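You operate a simulated robot arm through the tools that you are given. There is no shell and no other tool.

Carry out the task below with a simulated robot arm. There is one attempt and no reset: what you move stays moved.

## Task
Shelve the two loose albums in the slots that bear their words.
Fine: swing the keeper bar back for it, and over the albums again. Where these are worked on the way, their far stop is far enough and under half their travel is too little: keeper bar.

Only the result counts: the job must be done as asked and must still hold three seconds after the hand-in. Knocking over, shifting, dropping, spilling or breaking anything else fails it.

## Robot
A 7-joint arm with a two-finger parallel gripper, fixed in place. Base frame: the origin is on the floor under the middle of its stand, x ahead of it, y to its left, z up. Readings come in cm, rad, newtons and seconds.
With the tool pointing down near the work surface it reaches from about 44 to 92 cm from the base axis. Its first joint turns from -2.496 to 2.496 rad. Payload 3 kg.
Tool frame: the origin (TCP) lies between the finger pads and is the grasp point; the fingertips stand 3 cm ahead of it; z points along the fingers, y is the line along which they close. Largest opening 9.4 cm; finger width 2.8, thickness 1; the body of the gripper, 5 by 9.6 cm, starts 5.5 cm behind the TCP.
Orientation is that of the tool frame in the base frame, as a unit quaternion [w, x, y, z]. With the fingers straight down and closing along the base's y, the tool's x points along the base's -x, its y along +y and its z along -z.

## Interface
- The arm moves only by the tool send_rows. Its argument "steps" is a list of rows, each a list of 3 entries, a list of its own where there are three numbers: the gripper command, from -1 (shut) to 1 (fully open), values between in proportion, then the shift along the base's x, y, z in cm, then the turn, a rotation vector about the base's x, y, z in rad. In form: [[grip, [dx, dy, dz], [ax, ay, az]], ...]. A call has 1 to 20 rows; each row shifts and turns the commanded pose from where the row before left it. Each row takes 0.2 s and may step no farther than 5 cm and 0.15 rad from the row before; otherwise, or with a gripper value out of range, the whole call is refused. A pose out of reach is approached as far as the arm can. The call stops where the force on the tool passes 70 N (or 10 N more than at its start, if that is more) or the arm is blocked; 0.2 s more then pass. The fingers move at their own pace (about 7.2 cm/s each) and stop on an object; they squeeze with about 21 N. The grip force told is the motor's: it shows also when the fingers shut on nothing. Time passes only in rows, and 0.2 s behind the last, so rows that do not move let the fingers close. It gives the time, the measured TCP pose, the force on the tool (base axes), the opening and the grip force at its end, in the units of the frame above (readings bear some noise), with the torque about the TCP (base axes, N m) and any sound that the robot's microphone picked up, and new pictures: "show" is both (left out), scene, wrist or none.
- Cameras (640 x 400 px; columns grow to the right, rows downward): "scene" is fixed at [5.03, 65.03, 136.09]; the picture's right is [-0.58, -0.82, 0.00], its down [-0.25, 0.18, -0.95] and it looks along [0.78, -0.55, -0.31] (base axes); focal length 314 px, centre (320, 200). "wrist" rides on the gripper at [7.6, 1.4, -10.3] in the tool frame; the picture's right is [-0.18, 0.98, 0.00], its down [-0.75, -0.14, -0.64] and it looks along [-0.63, -0.12, 0.77] (tool axes); focal length 243 px, centre (320, 200). There is no depth. A picture from a camera that has moved, and an enlarged one, comes with that camera's place and axes in the base frame and with its lens.
- inspect(camera, box): a new picture of the part [left, top, right, bottom] of that camera's present view, enlarged. No time passes.
- close_job(): hands the job in; it is judged then, once.

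Nothing tells you positions but the pictures and the camera data. Unless the task says otherwise, let go and move clear before handing in.

The tools are called as name(argument=value, ...) on one line, values as JSON. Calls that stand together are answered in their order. send_rows: Moves the arm, as the interface text tells. Its arguments: {"type":"object","properties":{"steps":{"type":"array"},"show":{"type":"string","enum":["both","scene","wrist","none"]}},"required":["steps"]} The other tools are called the same way: inspect (camera, box) takes an enlarged picture of a part of a camera's view; close_job () hands the job in.

At the start:

```text
time: 0.0
tool_pos: [49.3, 18.13, 134.35]
ee_rot: [0.0, 0.0, 1.0, 0.0]
force: [0.0, 0.5, -0.1]
ft_torque: [0.0, 0.01, -0.01]
finger_gap: 9.39
gripper_force: 0.0
```

scene: 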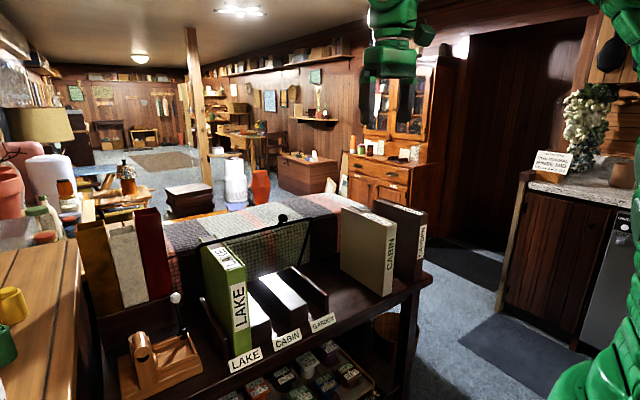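
wrist: 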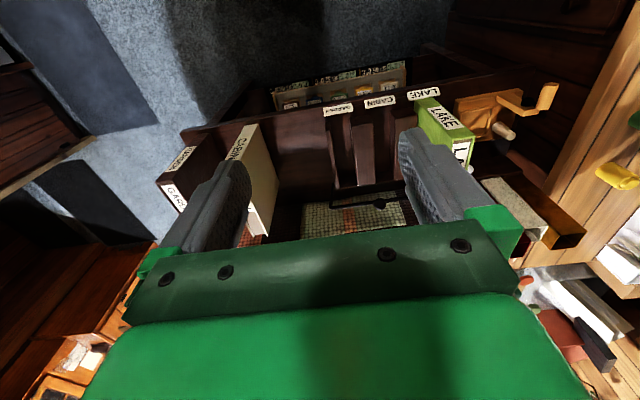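

I see a rack with labelled slots (LAKE holding the green album, CABIN and GARDEN empty), two loose albums (CABIN white, GARDEN brown) standing to the right, and something with a knob near the rack's back and a wooden device at the left. I'll enlarge views first before moving anything.

inspect(camera="scene", box=[180, 200, 360, 380])

inspect(camera="scene", box=[320, 180, 440, 320])

inspect(camera="scene", box=[80, 190, 240, 400])

inspect(camera="wrist", box=[260, 60, 580, 260])

```text
2.22 times, centred on (270, 290) of scene
camera zoom: at [5.03, 65.03, 136.09], right [-0.58, -0.82, 0.0], down [-0.25, 0.18, -0.95], along [0.78, -0.55, -0.31], focal length 699 px, centre (431, 0)
```

zoom: 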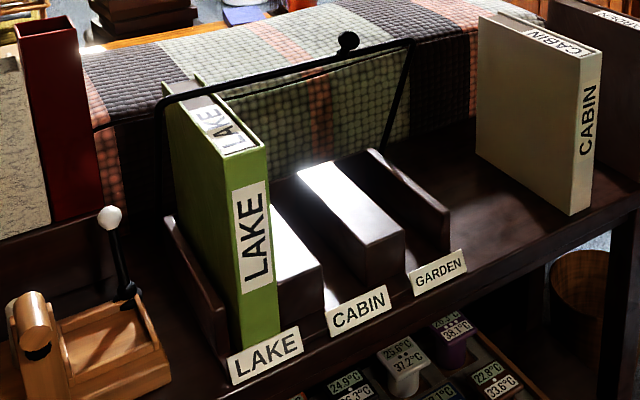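

```text
2.86 times, centred on (380, 250) of scene
camera zoom: at [5.03, 65.03, 136.09], right [-0.58, -0.82, 0.0], down [-0.25, 0.18, -0.95], along [0.78, -0.55, -0.31], focal length 898 px, centre (149, 57)
```

zoom: 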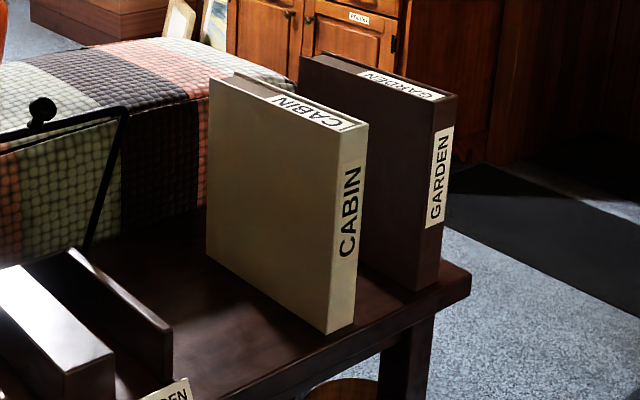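

```text
1.90 times, centred on (160, 295) of scene
camera zoom: at [5.03, 65.03, 136.09], right [-0.58, -0.82, 0.0], down [-0.25, 0.18, -0.95], along [0.78, -0.55, -0.31], focal length 599 px, centre (625, 19)
```

zoom: 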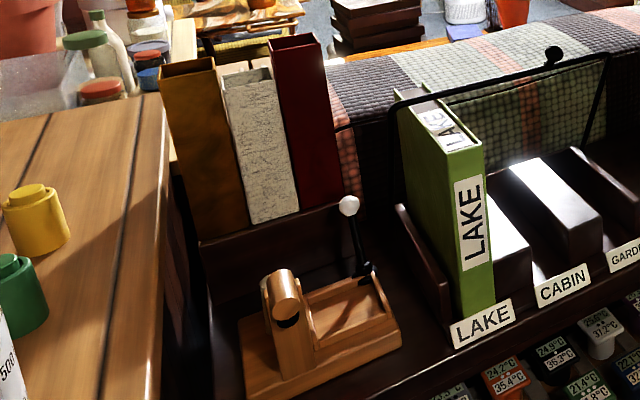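

```text
2.00 times, centred on (420, 160) of wrist
camera zoom: at [41.65, 19.48, 144.52], right [0.18, 0.98, 0.0], down [0.75, -0.14, 0.64], along [0.63, -0.12, -0.77], focal length 485 px, centre (120, 280)
```

zoom: 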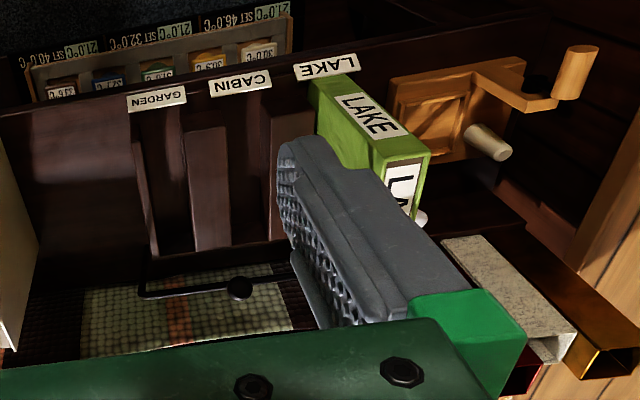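

The slot labels work out near x≈68, y≈44/32/20, z≈72. The loose CABIN album's front face is near x≈68, y≈-6 to -10, with its top at z≈97, and the keeper bar's knob is near (79, 26, 104) with the bar leaning forward over the rack. I'll move the wrist camera, staying high, for a clearer look at the rack and bar.

send_rows(steps=[[1, [0, 4, -1], [0, 0, 0]], [1, [0, 4, -1], [0, 0, 0]], [1, [0, 4, -1], [0, 0, 0]], [1, [0, 2, -1], [0, 0, 0]], [1, [0, 0, 0], [0, 0, 0]]])

```text
time: 1.2
tool_pos: [49.28, 32.09, 130.39]
ee_rot: [0.001, 0.0, 1.0, 0.0]
force: [-0.3, 0.6, -0.4]
ft_torque: [0.01, 0.02, -0.01]
finger_gap: 9.41
gripper_force: 0.0
camera wrist: at [41.63, 33.46, 140.56], right [0.18, 0.98, 0.0], down [0.75, -0.14, 0.64], along [0.63, -0.12, -0.77], focal length 243 px, centre (320, 200)
```

scene: 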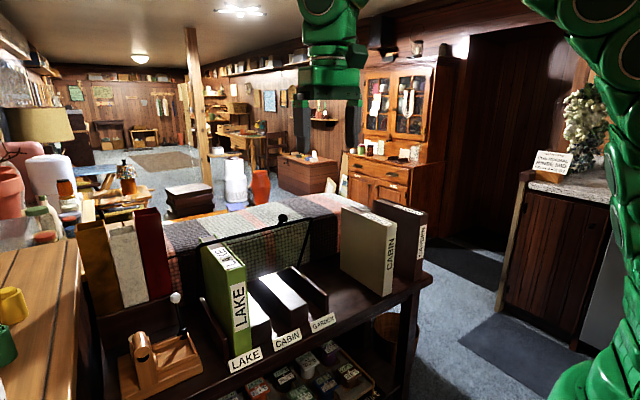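
wrist: 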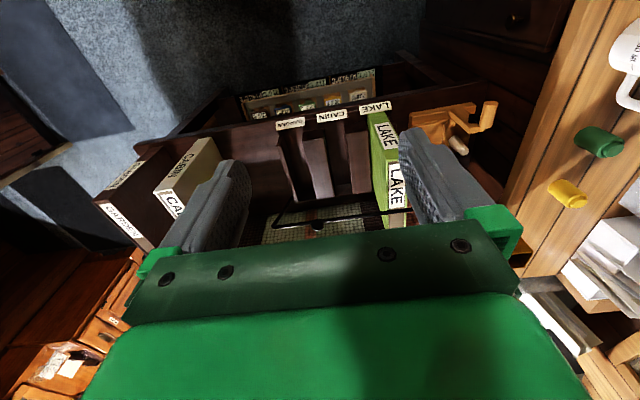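

inspect(camera="wrist", box=[230, 80, 420, 240])

inspect(camera="wrist", box=[80, 100, 260, 260])

inspect(camera="scene", box=[185, 200, 285, 270])

inspect(camera="scene", box=[255, 200, 355, 270])

```text
2.50 times, centred on (325, 160) of wrist
camera zoom: at [41.63, 33.46, 140.56], right [0.18, 0.98, 0.0], down [0.75, -0.14, 0.64], along [0.63, -0.12, -0.77], focal length 606 px, centre (308, 300)
```

zoom: 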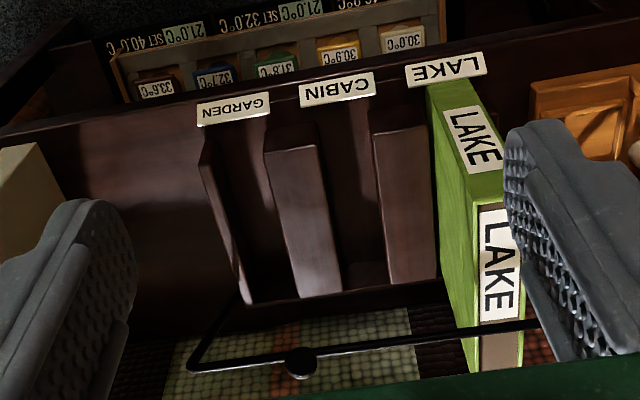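

```text
2.50 times, centred on (170, 180) of wrist
camera zoom: at [41.63, 33.46, 140.56], right [0.18, 0.98, 0.0], down [0.75, -0.14, 0.64], along [0.63, -0.12, -0.77], focal length 606 px, centre (695, 250)
```

zoom: 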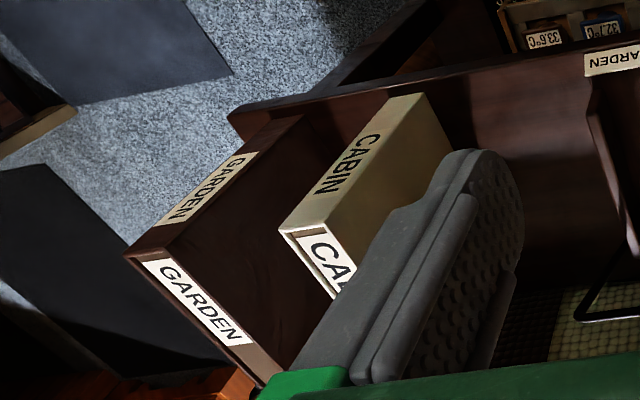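

```text
5.71 times, centred on (235, 235) of scene
camera zoom: at [5.03, 65.03, 136.09], right [-0.58, -0.82, 0.0], down [-0.25, 0.18, -0.95], along [0.78, -0.55, -0.31], focal length 1797 px, centre (806, 0)
```

zoom: 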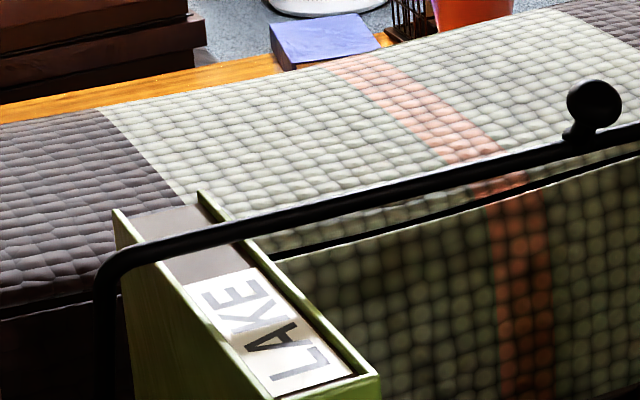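

```text
5.71 times, centred on (305, 235) of scene
camera zoom: at [5.03, 65.03, 136.09], right [-0.58, -0.82, 0.0], down [-0.25, 0.18, -0.95], along [0.78, -0.55, -0.31], focal length 1797 px, centre (406, 0)
```

zoom: 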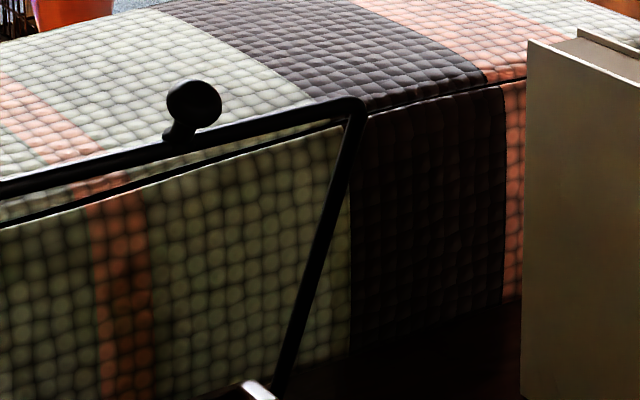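

The bar is a hinged U standing at the rear of the rack. It leans forward over the green LAKE album, with the hinge near x≈90 and z≈79 or lower. The slot gaps are about 6 cm wide, centred near y≈20 (GARDEN) and y≈32 (CABIN). I'll move to the right and tilt the wrist to see the hinge from the side.

send_rows(steps=[[1, [0, -4, -2], [0, -0.1, 0]], [1, [0, -4, -2], [0, -0.1, 0]], [1, [0, -4, -2], [0, -0.1, 0]], [1, [0, -4, -2], [0, 0, 0.125]], [1, [0, -4, -2], [0, 0, 0.125]], [1, [0, -4, -2], [0, 0, 0.125]], [1, [0, -4, -2], [0, 0, 0.125]], [1, [0, -4, -2], [0, 0, 0]], [1, [0, 0, 0], [0, 0, 0]]])

```text
time: 3.2
tool_pos: [49.25, 0.15, 114.22]
ee_rot: [0.145, -0.244, 0.958, 0.037]
force: [0.2, 0.7, -0.1]
ft_torque: [-0.03, 0.0, -0.01]
finger_gap: 9.39
gripper_force: 0.1
camera wrist: at [39.55, -3.71, 121.75], right [-0.32, 0.95, 0.05], down [0.53, 0.13, 0.84], along [0.78, 0.29, -0.55], focal length 243 px, centre (320, 200)
```

scene: 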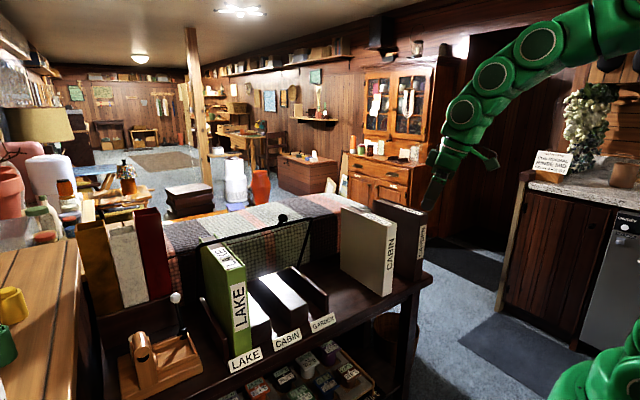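
wrist: 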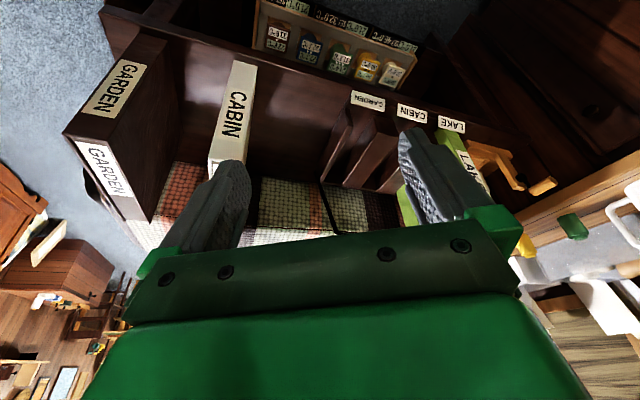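

inspect(camera="wrist", box=[230, 80, 420, 240])

inspect(camera="wrist", box=[300, 90, 400, 240])

inspect(camera="wrist", box=[50, 40, 270, 240])

```text
2.50 times, centred on (325, 160) of wrist
camera zoom: at [39.55, -3.71, 121.75], right [-0.32, 0.95, 0.05], down [0.53, 0.13, 0.84], along [0.78, 0.29, -0.55], focal length 606 px, centre (308, 300)
```

zoom: 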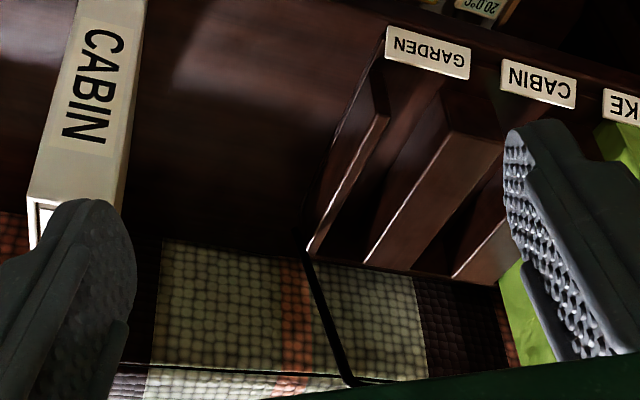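

```text
2.67 times, centred on (350, 165) of wrist
camera zoom: at [39.55, -3.71, 121.75], right [-0.32, 0.95, 0.05], down [0.53, 0.13, 0.84], along [0.78, 0.29, -0.55], focal length 647 px, centre (240, 293)
```

zoom: 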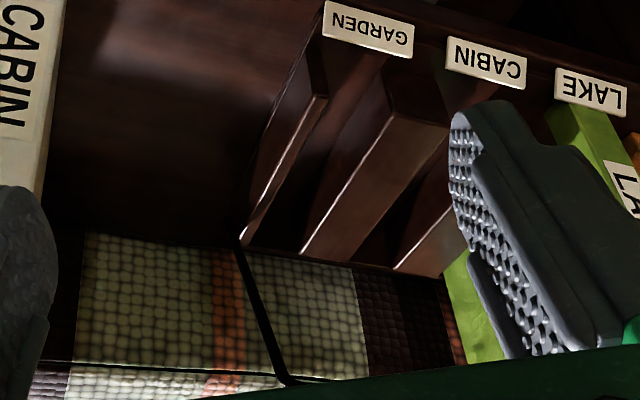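

```text
2.00 times, centred on (160, 140) of wrist
camera zoom: at [39.55, -3.71, 121.75], right [-0.32, 0.95, 0.05], down [0.53, 0.13, 0.84], along [0.78, 0.29, -0.55], focal length 485 px, centre (640, 320)
```

zoom: 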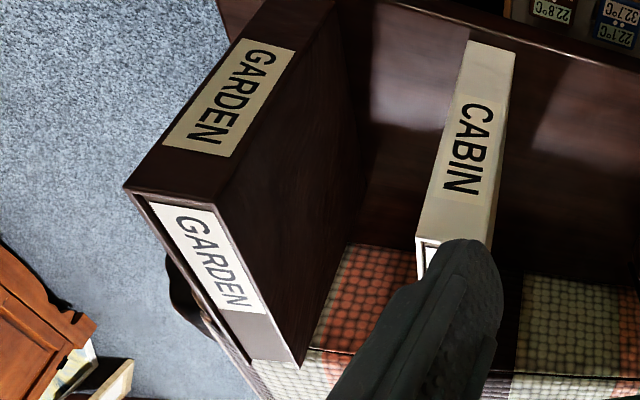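

The bar leans forward about 23° over the rack, and the right leg's hinge is near x≈90–91, y≈15, z≈75–79. I plan to pinch the knob with the tool tilted along the bar's lean and swing it back under control. I'm moving to a pre-grasp position above the knob.

send_rows(steps=[[1, [3, 3.5, 1], [0, 0, -0.125]], [1, [3, 3.5, 1], [0, 0, -0.125]], [1, [3, 3.5, 0], [0, 0, -0.125]], [1, [3, 3.5, 0], [0, 0, -0.125]], [1, [3, 3.7, 0], [0, -0.1, 0]], [1, [3, 3.7, 0], [0, 0, 0]], [1, [3, 3.7, 0], [0, 0, 0]], [1, [0, 0, 0], [0, 0, 0]]])

```text
time: 5.0
tool_pos: [70.35, 25.18, 116.41]
ee_rot: [0.198, 0.0, 0.98, 0.0]
force: [0.5, 0.5, 0.6]
ft_torque: [-0.02, 0.01, -0.01]
finger_gap: 9.39
gripper_force: 0.0
camera wrist: at [59.3, 26.6, 122.74], right [0.17, 0.98, 0.07], down [0.44, -0.14, 0.88], along [0.88, -0.12, -0.46], focal length 243 px, centre (320, 200)
```

scene: 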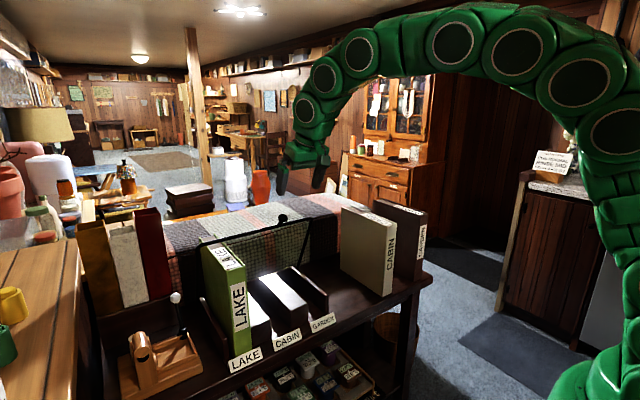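
wrist: 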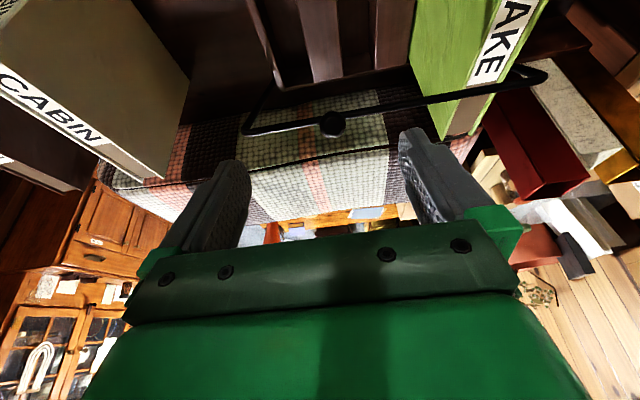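

The knob and bar are now clearly in view and the tool is tilted along the bar. I'll zoom in to refine the knob and hinge positions.

inspect(camera="wrist", box=[230, 60, 430, 185])

inspect(camera="wrist", box=[400, 0, 640, 150])

inspect(camera="wrist", box=[230, 0, 330, 150])

```text
3.20 times, centred on (330, 122) of wrist
camera zoom: at [59.3, 26.6, 122.74], right [0.17, 0.98, 0.07], down [0.44, -0.14, 0.88], along [0.88, -0.12, -0.46], focal length 776 px, centre (288, 448)
```

zoom: 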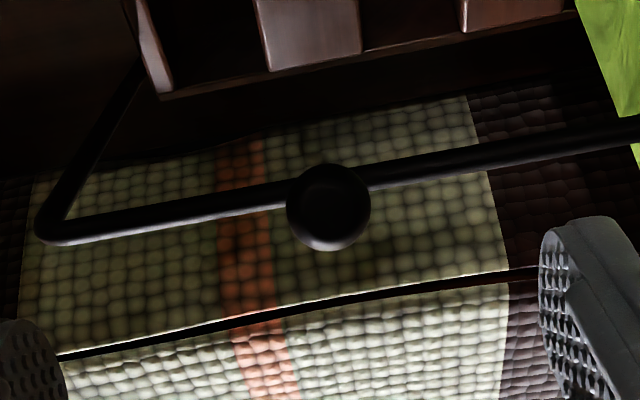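

```text
2.67 times, centred on (520, 75) of wrist
camera zoom: at [59.3, 26.6, 122.74], right [0.17, 0.98, 0.07], down [0.44, -0.14, 0.88], along [0.88, -0.12, -0.46], focal length 647 px, centre (-213, 533)
```

zoom: 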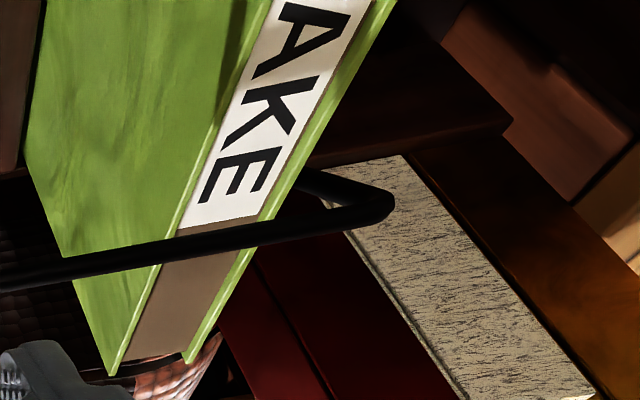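

```text
2.67 times, centred on (280, 75) of wrist
camera zoom: at [59.3, 26.6, 122.74], right [0.17, 0.98, 0.07], down [0.44, -0.14, 0.88], along [0.88, -0.12, -0.46], focal length 647 px, centre (427, 533)
```

zoom: 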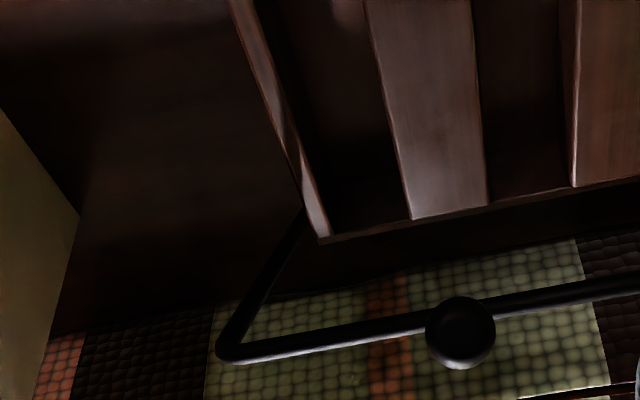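

The knob centre triangulates to about (78.6, 25.9, 104.0), with a radius of about 1.3 cm. The crossbar spans y≈14.5–49. I'll go to the pre-grasp point and check alignment.

send_rows(steps=[[1, [2.4, 0.35, -2.0], [0, 0, 0]], [1, [2.4, 0.32, -2.0], [0, 0, 0]], [1, [0, 0, 0], [0, 0, 0]]])

inspect(camera="wrist", box=[220, 60, 440, 220])

inspect(camera="scene", box=[230, 120, 350, 240])

```text
time: 5.8
tool_pos: [75.06, 25.72, 112.42]
ee_rot: [0.198, 0.0, 0.98, 0.0]
force: [0.3, 0.4, 0.3]
ft_torque: [0.0, -0.02, 0.0]
finger_gap: 9.42
gripper_force: 0.0
camera wrist: at [64.1, 27.24, 118.78], right [0.17, 0.98, 0.07], down [0.44, -0.14, 0.88], along [0.88, -0.12, -0.46], focal length 243 px, centre (320, 200)
```

scene: 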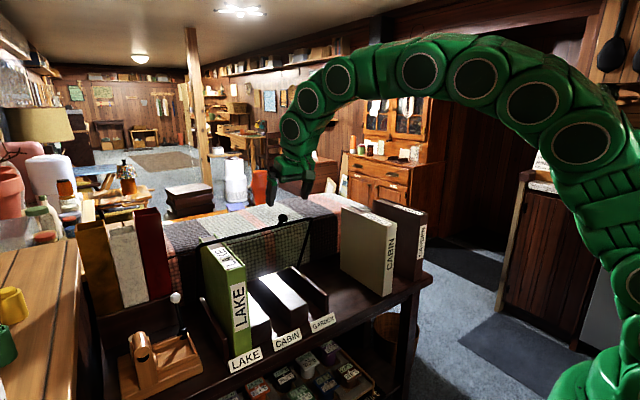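
wrist: 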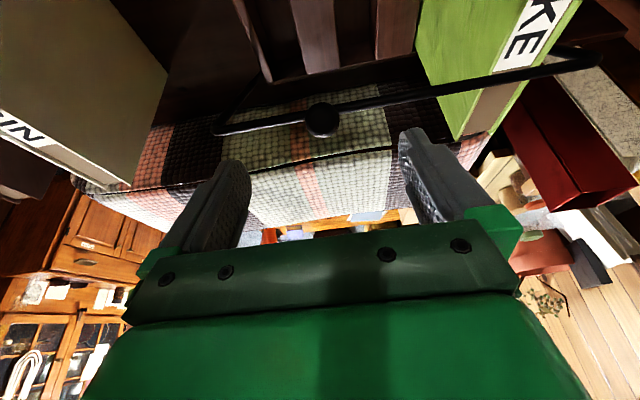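

```text
2.50 times, centred on (330, 140) of wrist
camera zoom: at [64.1, 27.24, 118.78], right [0.17, 0.98, 0.07], down [0.44, -0.14, 0.88], along [0.88, -0.12, -0.46], focal length 606 px, centre (295, 350)
```

zoom: 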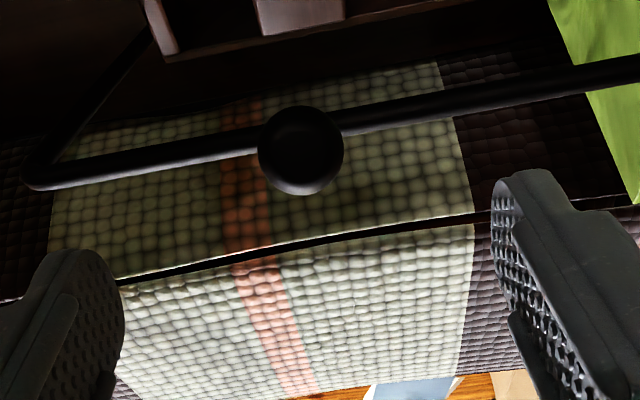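

```text
3.33 times, centred on (290, 180) of scene
camera zoom: at [5.03, 65.03, 136.09], right [-0.58, -0.82, 0.0], down [-0.25, 0.18, -0.95], along [0.78, -0.55, -0.31], focal length 1048 px, centre (420, 267)
```

zoom: 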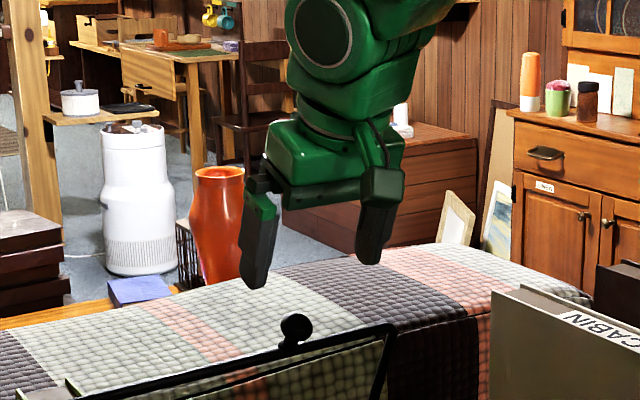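

The knob projection agrees with (78.6, 25.95, 104.0) and the fingers straddle it. I'm descending along the stem direction so the fingertips sit around the ball.

send_rows(steps=[[1, [0.74, 0, -1.76], [0, 0, 0]], [1, [0.74, 0, -1.76], [0, 0, 0]], [1, [0.74, 0, -1.76], [0, 0, 0]], [1, [0.73, 0, -1.77], [0, 0, 0]], [1, [0, 0, 0], [0, 0, 0]]])

inspect(camera="wrist", box=[200, 60, 460, 230])

inspect(camera="scene", box=[240, 150, 340, 250])

```text
time: 7.0
tool_pos: [78.07, 25.75, 105.26]
ee_rot: [0.198, 0.0, 0.98, 0.0]
force: [0.0, -0.8, -0.4]
ft_torque: [0.0, -0.01, 0.04]
finger_gap: 9.39
gripper_force: 0.1
camera wrist: at [67.06, 27.21, 111.68], right [0.17, 0.98, 0.07], down [0.44, -0.14, 0.88], along [0.88, -0.12, -0.46], focal length 243 px, centre (320, 200)
```

scene: 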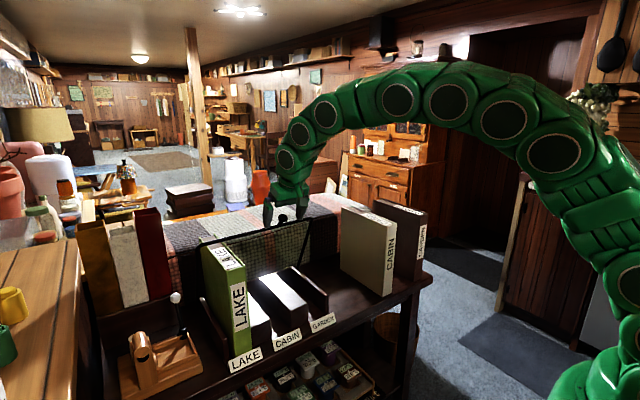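
wrist: 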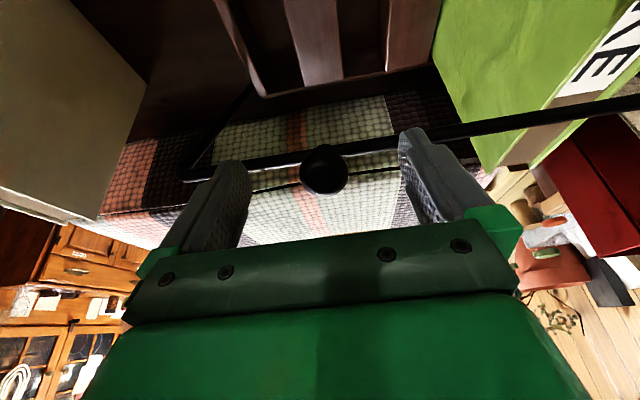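

```text
2.35 times, centred on (330, 145) of wrist
camera zoom: at [67.06, 27.21, 111.68], right [0.17, 0.98, 0.07], down [0.44, -0.14, 0.88], along [0.88, -0.12, -0.46], focal length 571 px, centre (296, 329)
```

zoom: 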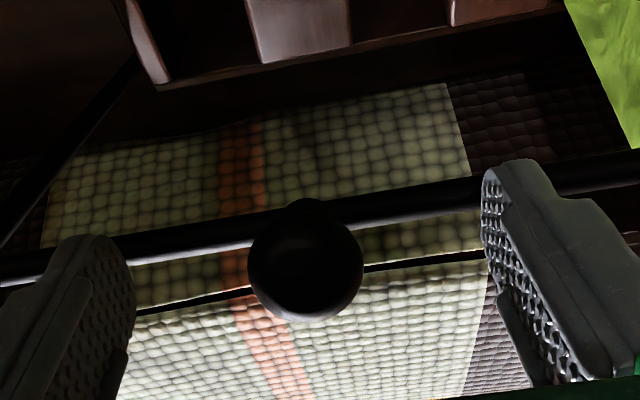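

```text
4.00 times, centred on (290, 200) of scene
camera zoom: at [5.03, 65.03, 136.09], right [-0.58, -0.82, 0.0], down [-0.25, 0.18, -0.95], along [0.78, -0.55, -0.31], focal length 1258 px, centre (440, 200)
```

zoom: 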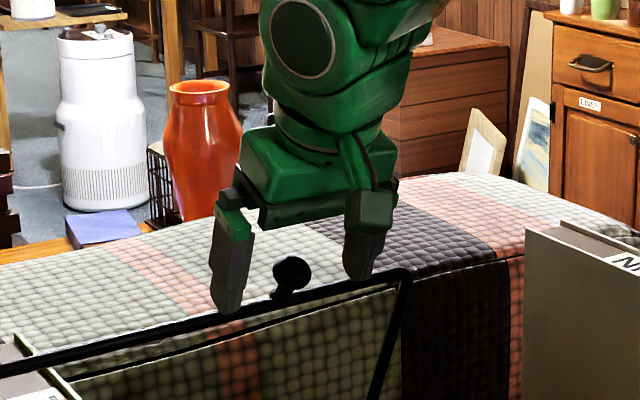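

The fingertips straddle the knob, with its centre at about (78.5, 26.0, 103.9). I'm closing on it with a tiny y correction.

send_rows(steps=[[1, [0, 0.2, 0], [0, 0, 0]], [-1, [0, 0, 0], [0, 0, 0]], [-1, [0, 0, 0], [0, 0, 0]], [-1, [0, 0, 0], [0, 0, 0]], [-1, [0, 0, 0], [0, 0, 0]]])

inspect(camera="wrist", box=[200, 60, 460, 230])

```text
time: 8.2
tool_pos: [78.16, 25.9, 105.15]
ee_rot: [0.199, 0.001, 0.98, 0.0]
force: [-1.5, 1.6, -1.3]
ft_torque: [0.02, 0.07, 0.01]
finger_gap: 3.15
gripper_force: 44.9
camera wrist: at [67.03, 27.43, 111.69], right [0.17, 0.98, 0.07], down [0.44, -0.14, 0.88], along [0.88, -0.12, -0.46], focal length 243 px, centre (320, 200)
```

scene: 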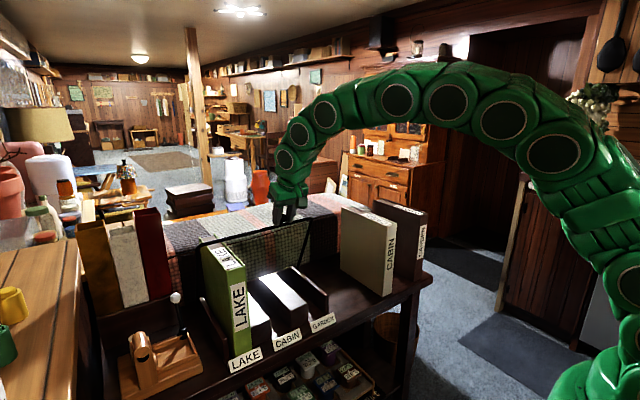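
wrist: 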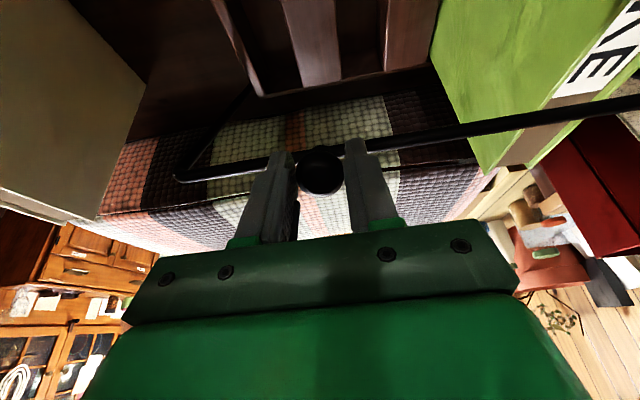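

```text
2.35 times, centred on (330, 145) of wrist
camera zoom: at [67.03, 27.43, 111.69], right [0.17, 0.98, 0.07], down [0.44, -0.14, 0.88], along [0.88, -0.12, -0.46], focal length 571 px, centre (296, 329)
```

zoom: 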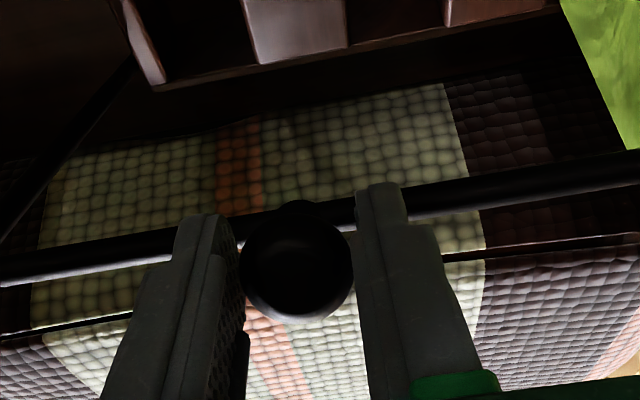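

The knob is gripped (gap 3.15). I'm now swinging the bar back gently along its arc and watching the forces.

send_rows(steps=[[-1, [1.25, 0, 0.5], [0, 0, 0]], [-1, [1.25, 0, 0.5], [0, 0, 0]], [-1, [1.3, 0, 0.4], [0, 0, 0]], [-1, [1.3, 0, 0.4], [0, 0, 0]], [-1, [0, 0, 0], [0, 0, 0]]])

inspect(camera="wrist", box=[200, 60, 460, 230])

inspect(camera="scene", box=[200, 150, 360, 290])

```text
time: 9.4
tool_pos: [83.21, 26.01, 107.13]
ee_rot: [0.199, 0.0, 0.98, 0.001]
force: [-3.4, -7.3, 1.8]
ft_torque: [0.13, 0.8, -0.13]
finger_gap: 3.14
gripper_force: 44.9
camera wrist: at [72.12, 27.43, 113.52], right [0.17, 0.98, 0.07], down [0.44, -0.14, 0.88], along [0.88, -0.12, -0.46], focal length 243 px, centre (320, 200)
```

scene: 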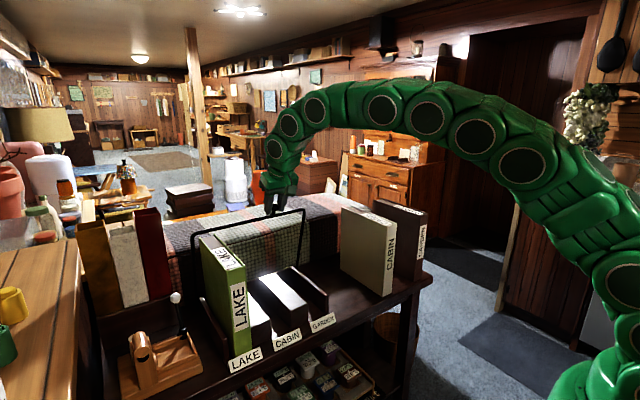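
wrist: 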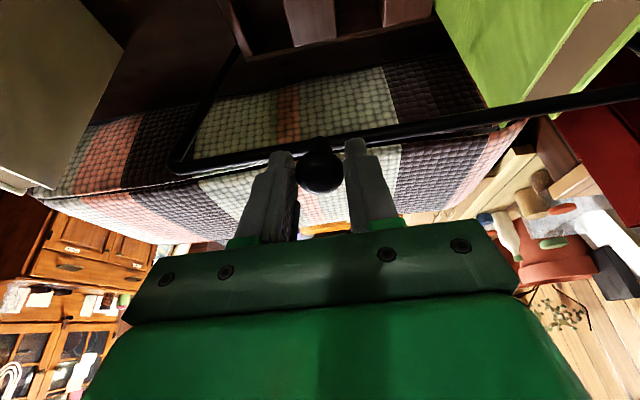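

```text
2.35 times, centred on (330, 145) of wrist
camera zoom: at [72.12, 27.43, 113.52], right [0.17, 0.98, 0.07], down [0.44, -0.14, 0.88], along [0.88, -0.12, -0.46], focal length 571 px, centre (296, 329)
```

zoom: 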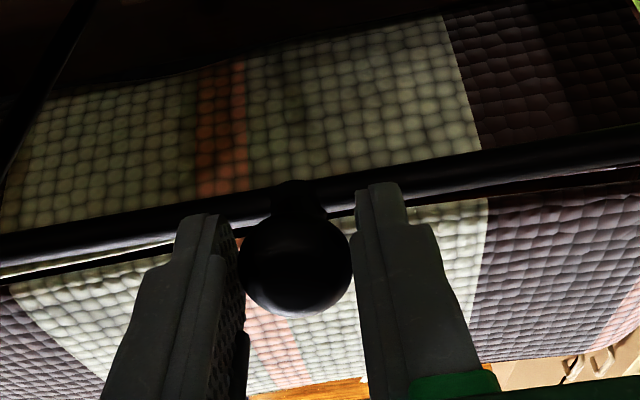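

```text
2.86 times, centred on (280, 220) of scene
camera zoom: at [5.03, 65.03, 136.09], right [-0.58, -0.82, 0.0], down [-0.25, 0.18, -0.95], along [0.78, -0.55, -0.31], focal length 898 px, centre (434, 143)
```

zoom: 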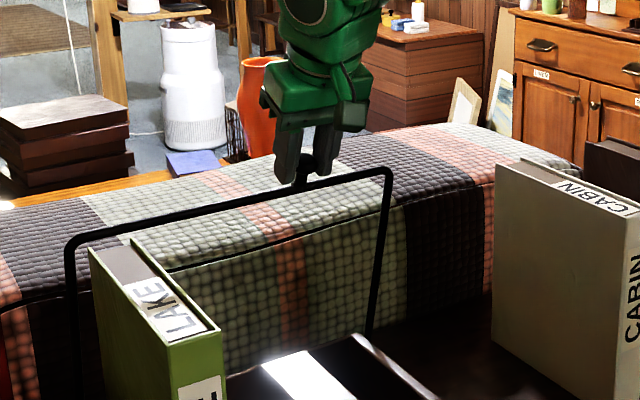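

The bar follows smoothly with low force and the hinge estimate holds. I'm continuing the arc towards vertical.

send_rows(steps=[[-1, [1.35, 0, 0.3], [0, 0, 0]], [-1, [1.35, 0, 0.25], [0, 0, 0]], [-1, [1.35, 0, 0.2], [0, 0, 0]], [-1, [1.35, 0, 0.13], [0, 0, 0]], [-1, [1.35, 0, 0.07], [0, 0, 0]], [-1, [1.35, 0, 0.03], [0, 0, 0]], [-1, [0, 0, 0], [0, 0, 0]]])

inspect(camera="wrist", box=[200, 60, 460, 230])

inspect(camera="scene", box=[200, 150, 360, 290])

```text
time: 11.0
tool_pos: [91.21, 26.08, 108.12]
ee_rot: [0.199, 0.0, 0.98, 0.0]
force: [-2.1, -5.0, 18.3]
ft_torque: [0.12, 0.42, -0.19]
finger_gap: 3.16
gripper_force: 45.1
camera wrist: at [80.19, 27.43, 114.57], right [0.17, 0.98, 0.07], down [0.44, -0.14, 0.89], along [0.88, -0.12, -0.46], focal length 243 px, centre (320, 200)
```

scene: 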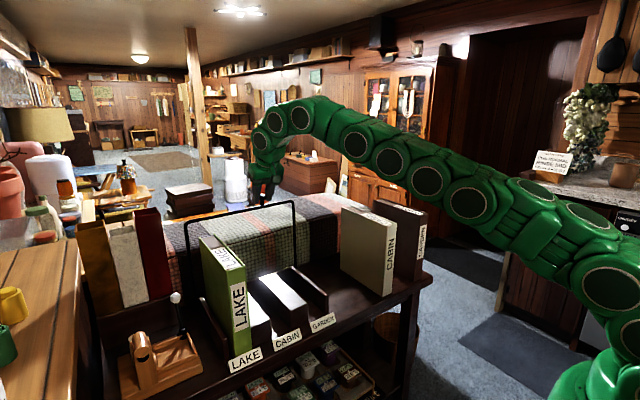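
wrist: 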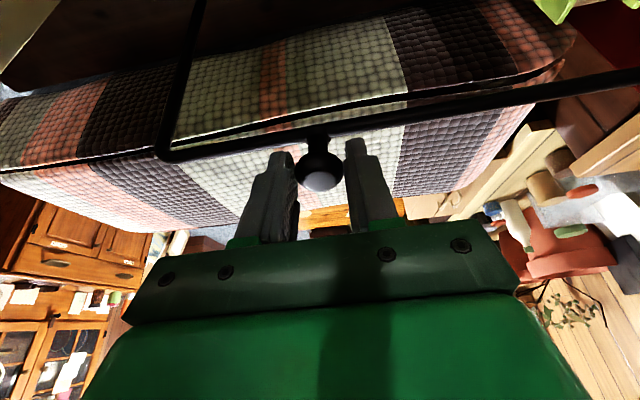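

```text
2.35 times, centred on (330, 145) of wrist
camera zoom: at [80.19, 27.43, 114.57], right [0.17, 0.98, 0.07], down [0.44, -0.14, 0.89], along [0.88, -0.12, -0.46], focal length 571 px, centre (296, 329)
```

zoom: 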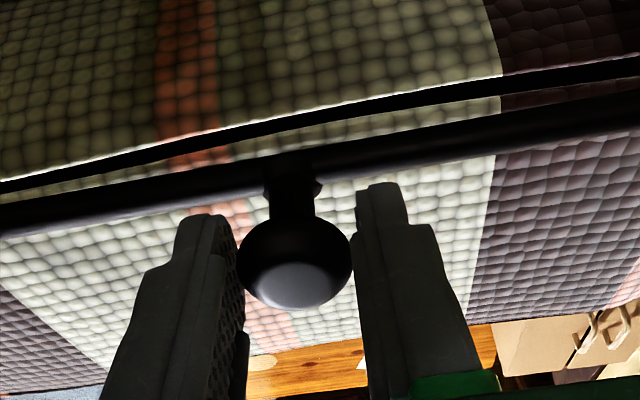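

```text
2.86 times, centred on (280, 220) of scene
camera zoom: at [5.03, 65.03, 136.09], right [-0.58, -0.82, 0.0], down [-0.25, 0.18, -0.95], along [0.78, -0.55, -0.31], focal length 898 px, centre (434, 143)
```

zoom: 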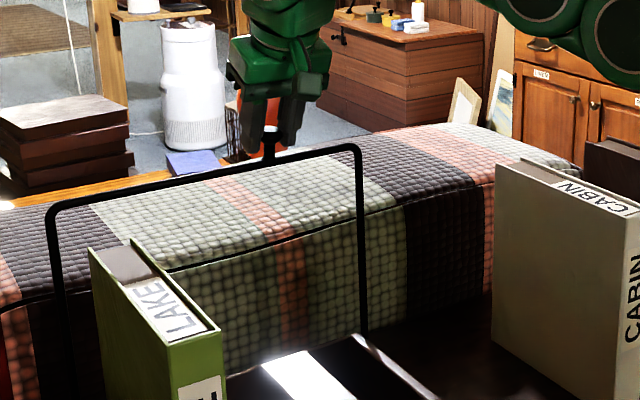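

The bar is now about vertical and follows fine; the z force suggests the radius is slightly larger than I modelled. I'm continuing past vertical while tilting the tool further forward for reach.

send_rows(steps=[[-1, [1.2, 0, 0.15], [0, -0.1, 0]], [-1, [1.2, 0, 0.0], [0, -0.1, 0]], [-1, [1.2, 0, -0.1], [0, -0.1, 0]], [-1, [1.2, 0, -0.2], [0, -0.1, 0]], [-1, [0, 0, 0], [0, 0, 0]]])

inspect(camera="wrist", box=[200, 60, 460, 230])

inspect(camera="scene", box=[200, 150, 360, 290])

```text
time: 11.9
tool_pos: [94.99, 26.03, 107.85]
ee_rot: [0.355, 0.001, 0.935, -0.003]
force: [-22.9, -8.4, 8.3]
ft_torque: [-0.24, 0.5, 0.08]
finger_gap: 3.23
gripper_force: 44.6
stopped in row 4: the force on the tool passed its limit at 166 N (the readings are from after the stop); the commanded pose is now the measured one
camera wrist: at [82.42, 27.47, 110.41], right [0.14, 0.98, 0.12], down [0.14, -0.14, 0.98], along [0.98, -0.12, -0.15], focal length 243 px, centre (320, 200)
```

scene: 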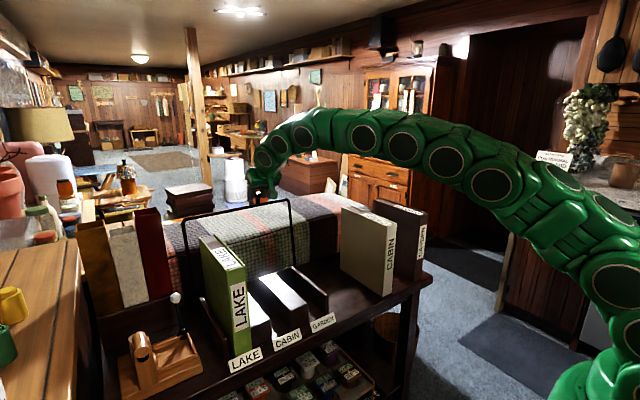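
wrist: 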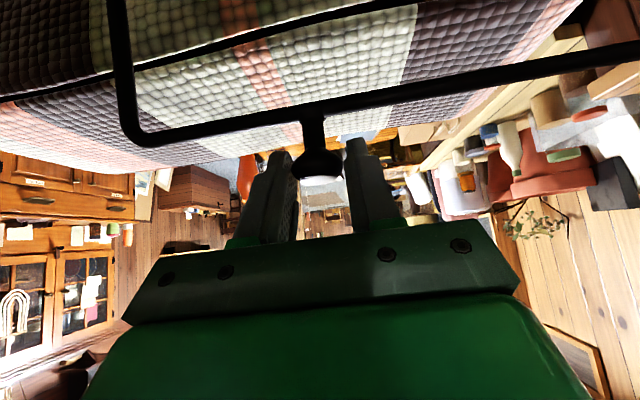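

```text
2.35 times, centred on (330, 145) of wrist
camera zoom: at [82.42, 27.47, 110.41], right [0.14, 0.98, 0.12], down [0.14, -0.14, 0.98], along [0.98, -0.12, -0.15], focal length 571 px, centre (296, 329)
```

zoom: 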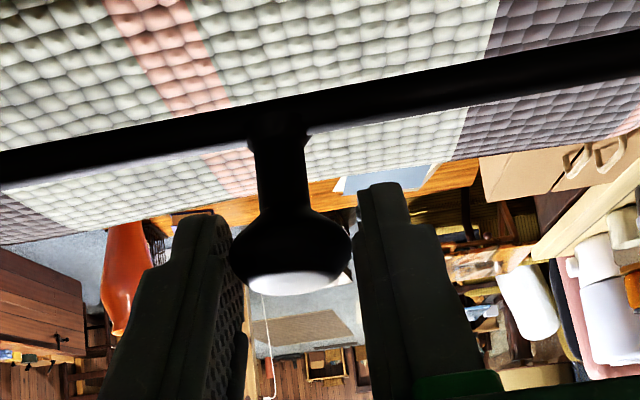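

```text
2.86 times, centred on (280, 220) of scene
camera zoom: at [5.03, 65.03, 136.09], right [-0.58, -0.82, 0.0], down [-0.25, 0.18, -0.95], along [0.78, -0.55, -0.31], focal length 898 px, centre (434, 143)
```

zoom: 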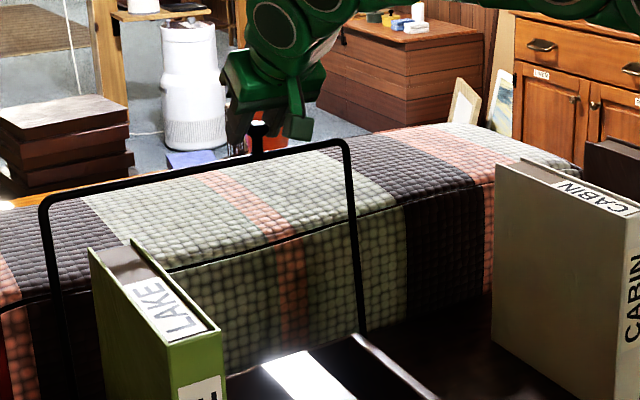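

A hard stop was met at roughly 8° behind vertical. I'll test gently with a tiny push to see whether that is really the bar's far stop.

send_rows(steps=[[-1, [0.15, 0, 0], [0, 0, 0]], [-1, [0.15, 0, -0.03], [0, 0, 0]], [-1, [0, 0, 0], [0, 0, 0]]], show="none")

```text
time: 12.7
tool_pos: [95.2, 25.93, 107.79]
ee_rot: [0.355, 0.0, 0.935, -0.001]
force: [-60.0, -18.0, 11.2]
ft_torque: [-0.19, 0.8, -0.08]
finger_gap: 3.3
gripper_force: 45.1
```

The force climbs steeply with almost no motion, so this is the bar's far stop. I'll relax the push, open, and retreat along the tool axis to see that the bar stays.

send_rows(steps=[[-1, [-0.2, 0, 0], [0, 0, 0]], [-1, [-0.1, 0, 0], [0, 0, 0]], [-0.3, [0, 0, 0], [0, 0, 0]], [0.2, [0, 0, 0], [0, 0, 0]], [0.2, [-0.6, 0, 0.7], [0, 0, 0]], [0.2, [-1.3, 0, 1.5], [0, 0, 0]], [0.2, [-2, 0, 2.2], [0, 0, 0]], [0.2, [-2, 0, 2.2], [0, 0, 0]], [0.2, [0, 0, 0], [0, 0, 0]]])

inspect(camera="scene", box=[200, 150, 360, 290])

```text
time: 14.7
tool_pos: [89.03, 26.11, 114.55]
ee_rot: [0.355, 0.001, 0.935, -0.002]
force: [-0.7, 0.9, 0.3]
ft_torque: [0.02, 0.01, 0.0]
finger_gap: 5.64
gripper_force: 0.0
camera wrist: at [76.55, 27.53, 117.01], right [0.14, 0.98, 0.12], down [0.14, -0.14, 0.98], along [0.98, -0.12, -0.15], focal length 243 px, centre (320, 200)
```

scene: 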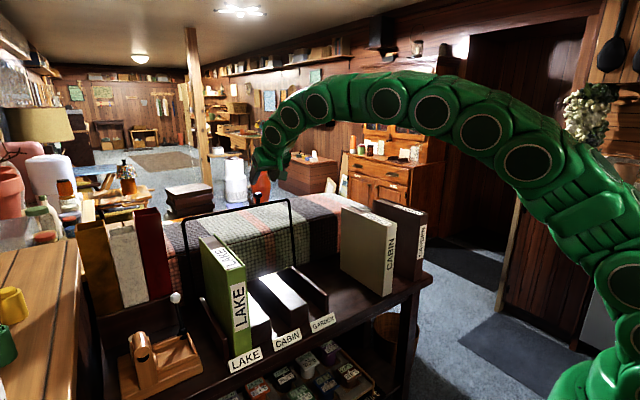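
wrist: 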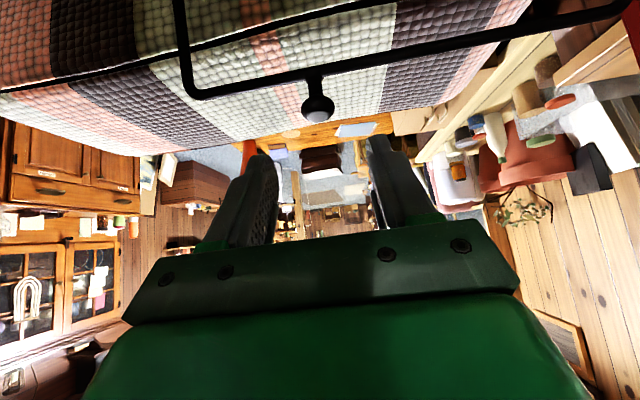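

```text
2.86 times, centred on (280, 220) of scene
camera zoom: at [5.03, 65.03, 136.09], right [-0.58, -0.82, 0.0], down [-0.25, 0.18, -0.95], along [0.78, -0.55, -0.31], focal length 898 px, centre (434, 143)
```

zoom: 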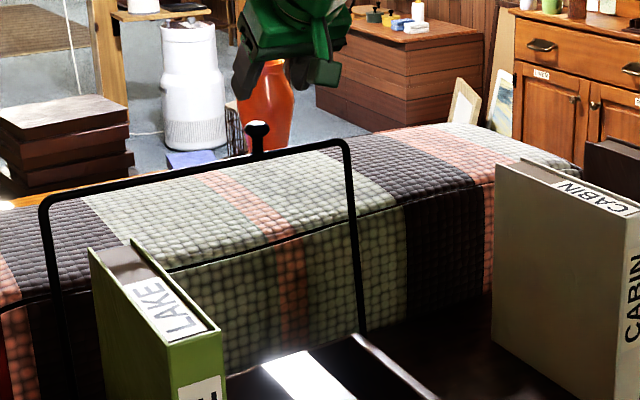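

The bar stays at its far stop. Now I'm untilting the tool and moving above the loose CABIN album to measure it from close up.

send_rows(steps=[[1, [-2.8, -2, 1], [0, 0.121, 0]], [1, [-2.8, -2, 1], [0, 0.121, 0]], [1, [-2.8, -2, 1], [0, 0.121, 0]], [1, [-2.8, -2, 0], [0, 0.121, 0]], [1, [-2.8, -2, 0], [0, 0.121, 0]], [1, [-2.8, -2, 0], [0, 0.121, 0]], [1, [0, -4.4, 0], [0, 0, 0]], [1, [0, -4.4, 0], [0, 0, 0]], [1, [0, -4.4, 0], [0, 0, 0]], [1, [0, -4.4, 0], [0, 0, 0]], [1, [0, -4.4, 0], [0, 0, 0]], [1, [0, 0, 0], [0, 0, 0]]])

inspect(camera="wrist", box=[160, 0, 480, 240])

```text
time: 17.3
tool_pos: [72.21, -7.97, 117.33]
ee_rot: [0.0, 0.0, 1.0, -0.003]
force: [-0.3, 0.1, 1.1]
ft_torque: [0.01, -0.03, 0.01]
finger_gap: 9.4
gripper_force: 0.1
camera wrist: at [64.6, -6.58, 127.46], right [0.18, 0.98, 0.0], down [0.75, -0.14, 0.64], along [0.63, -0.12, -0.77], focal length 243 px, centre (320, 200)
```

scene: 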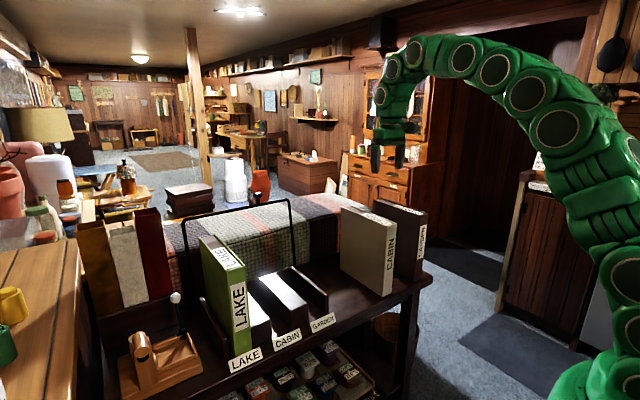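
wrist: 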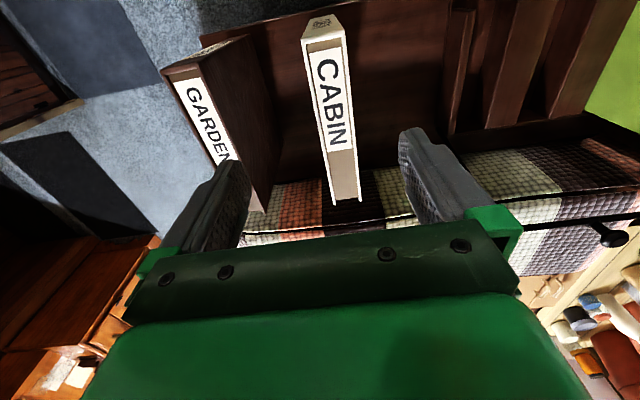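

```text
1.67 times, centred on (320, 120) of wrist
camera zoom: at [64.6, -6.58, 127.46], right [0.18, 0.98, 0.0], down [0.75, -0.14, 0.64], along [0.63, -0.12, -0.77], focal length 404 px, centre (320, 333)
```

zoom: 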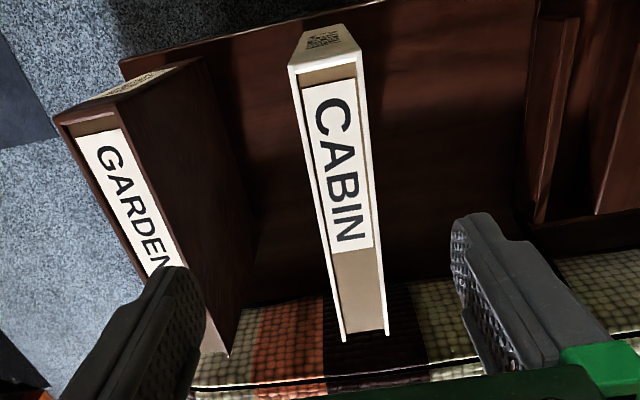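

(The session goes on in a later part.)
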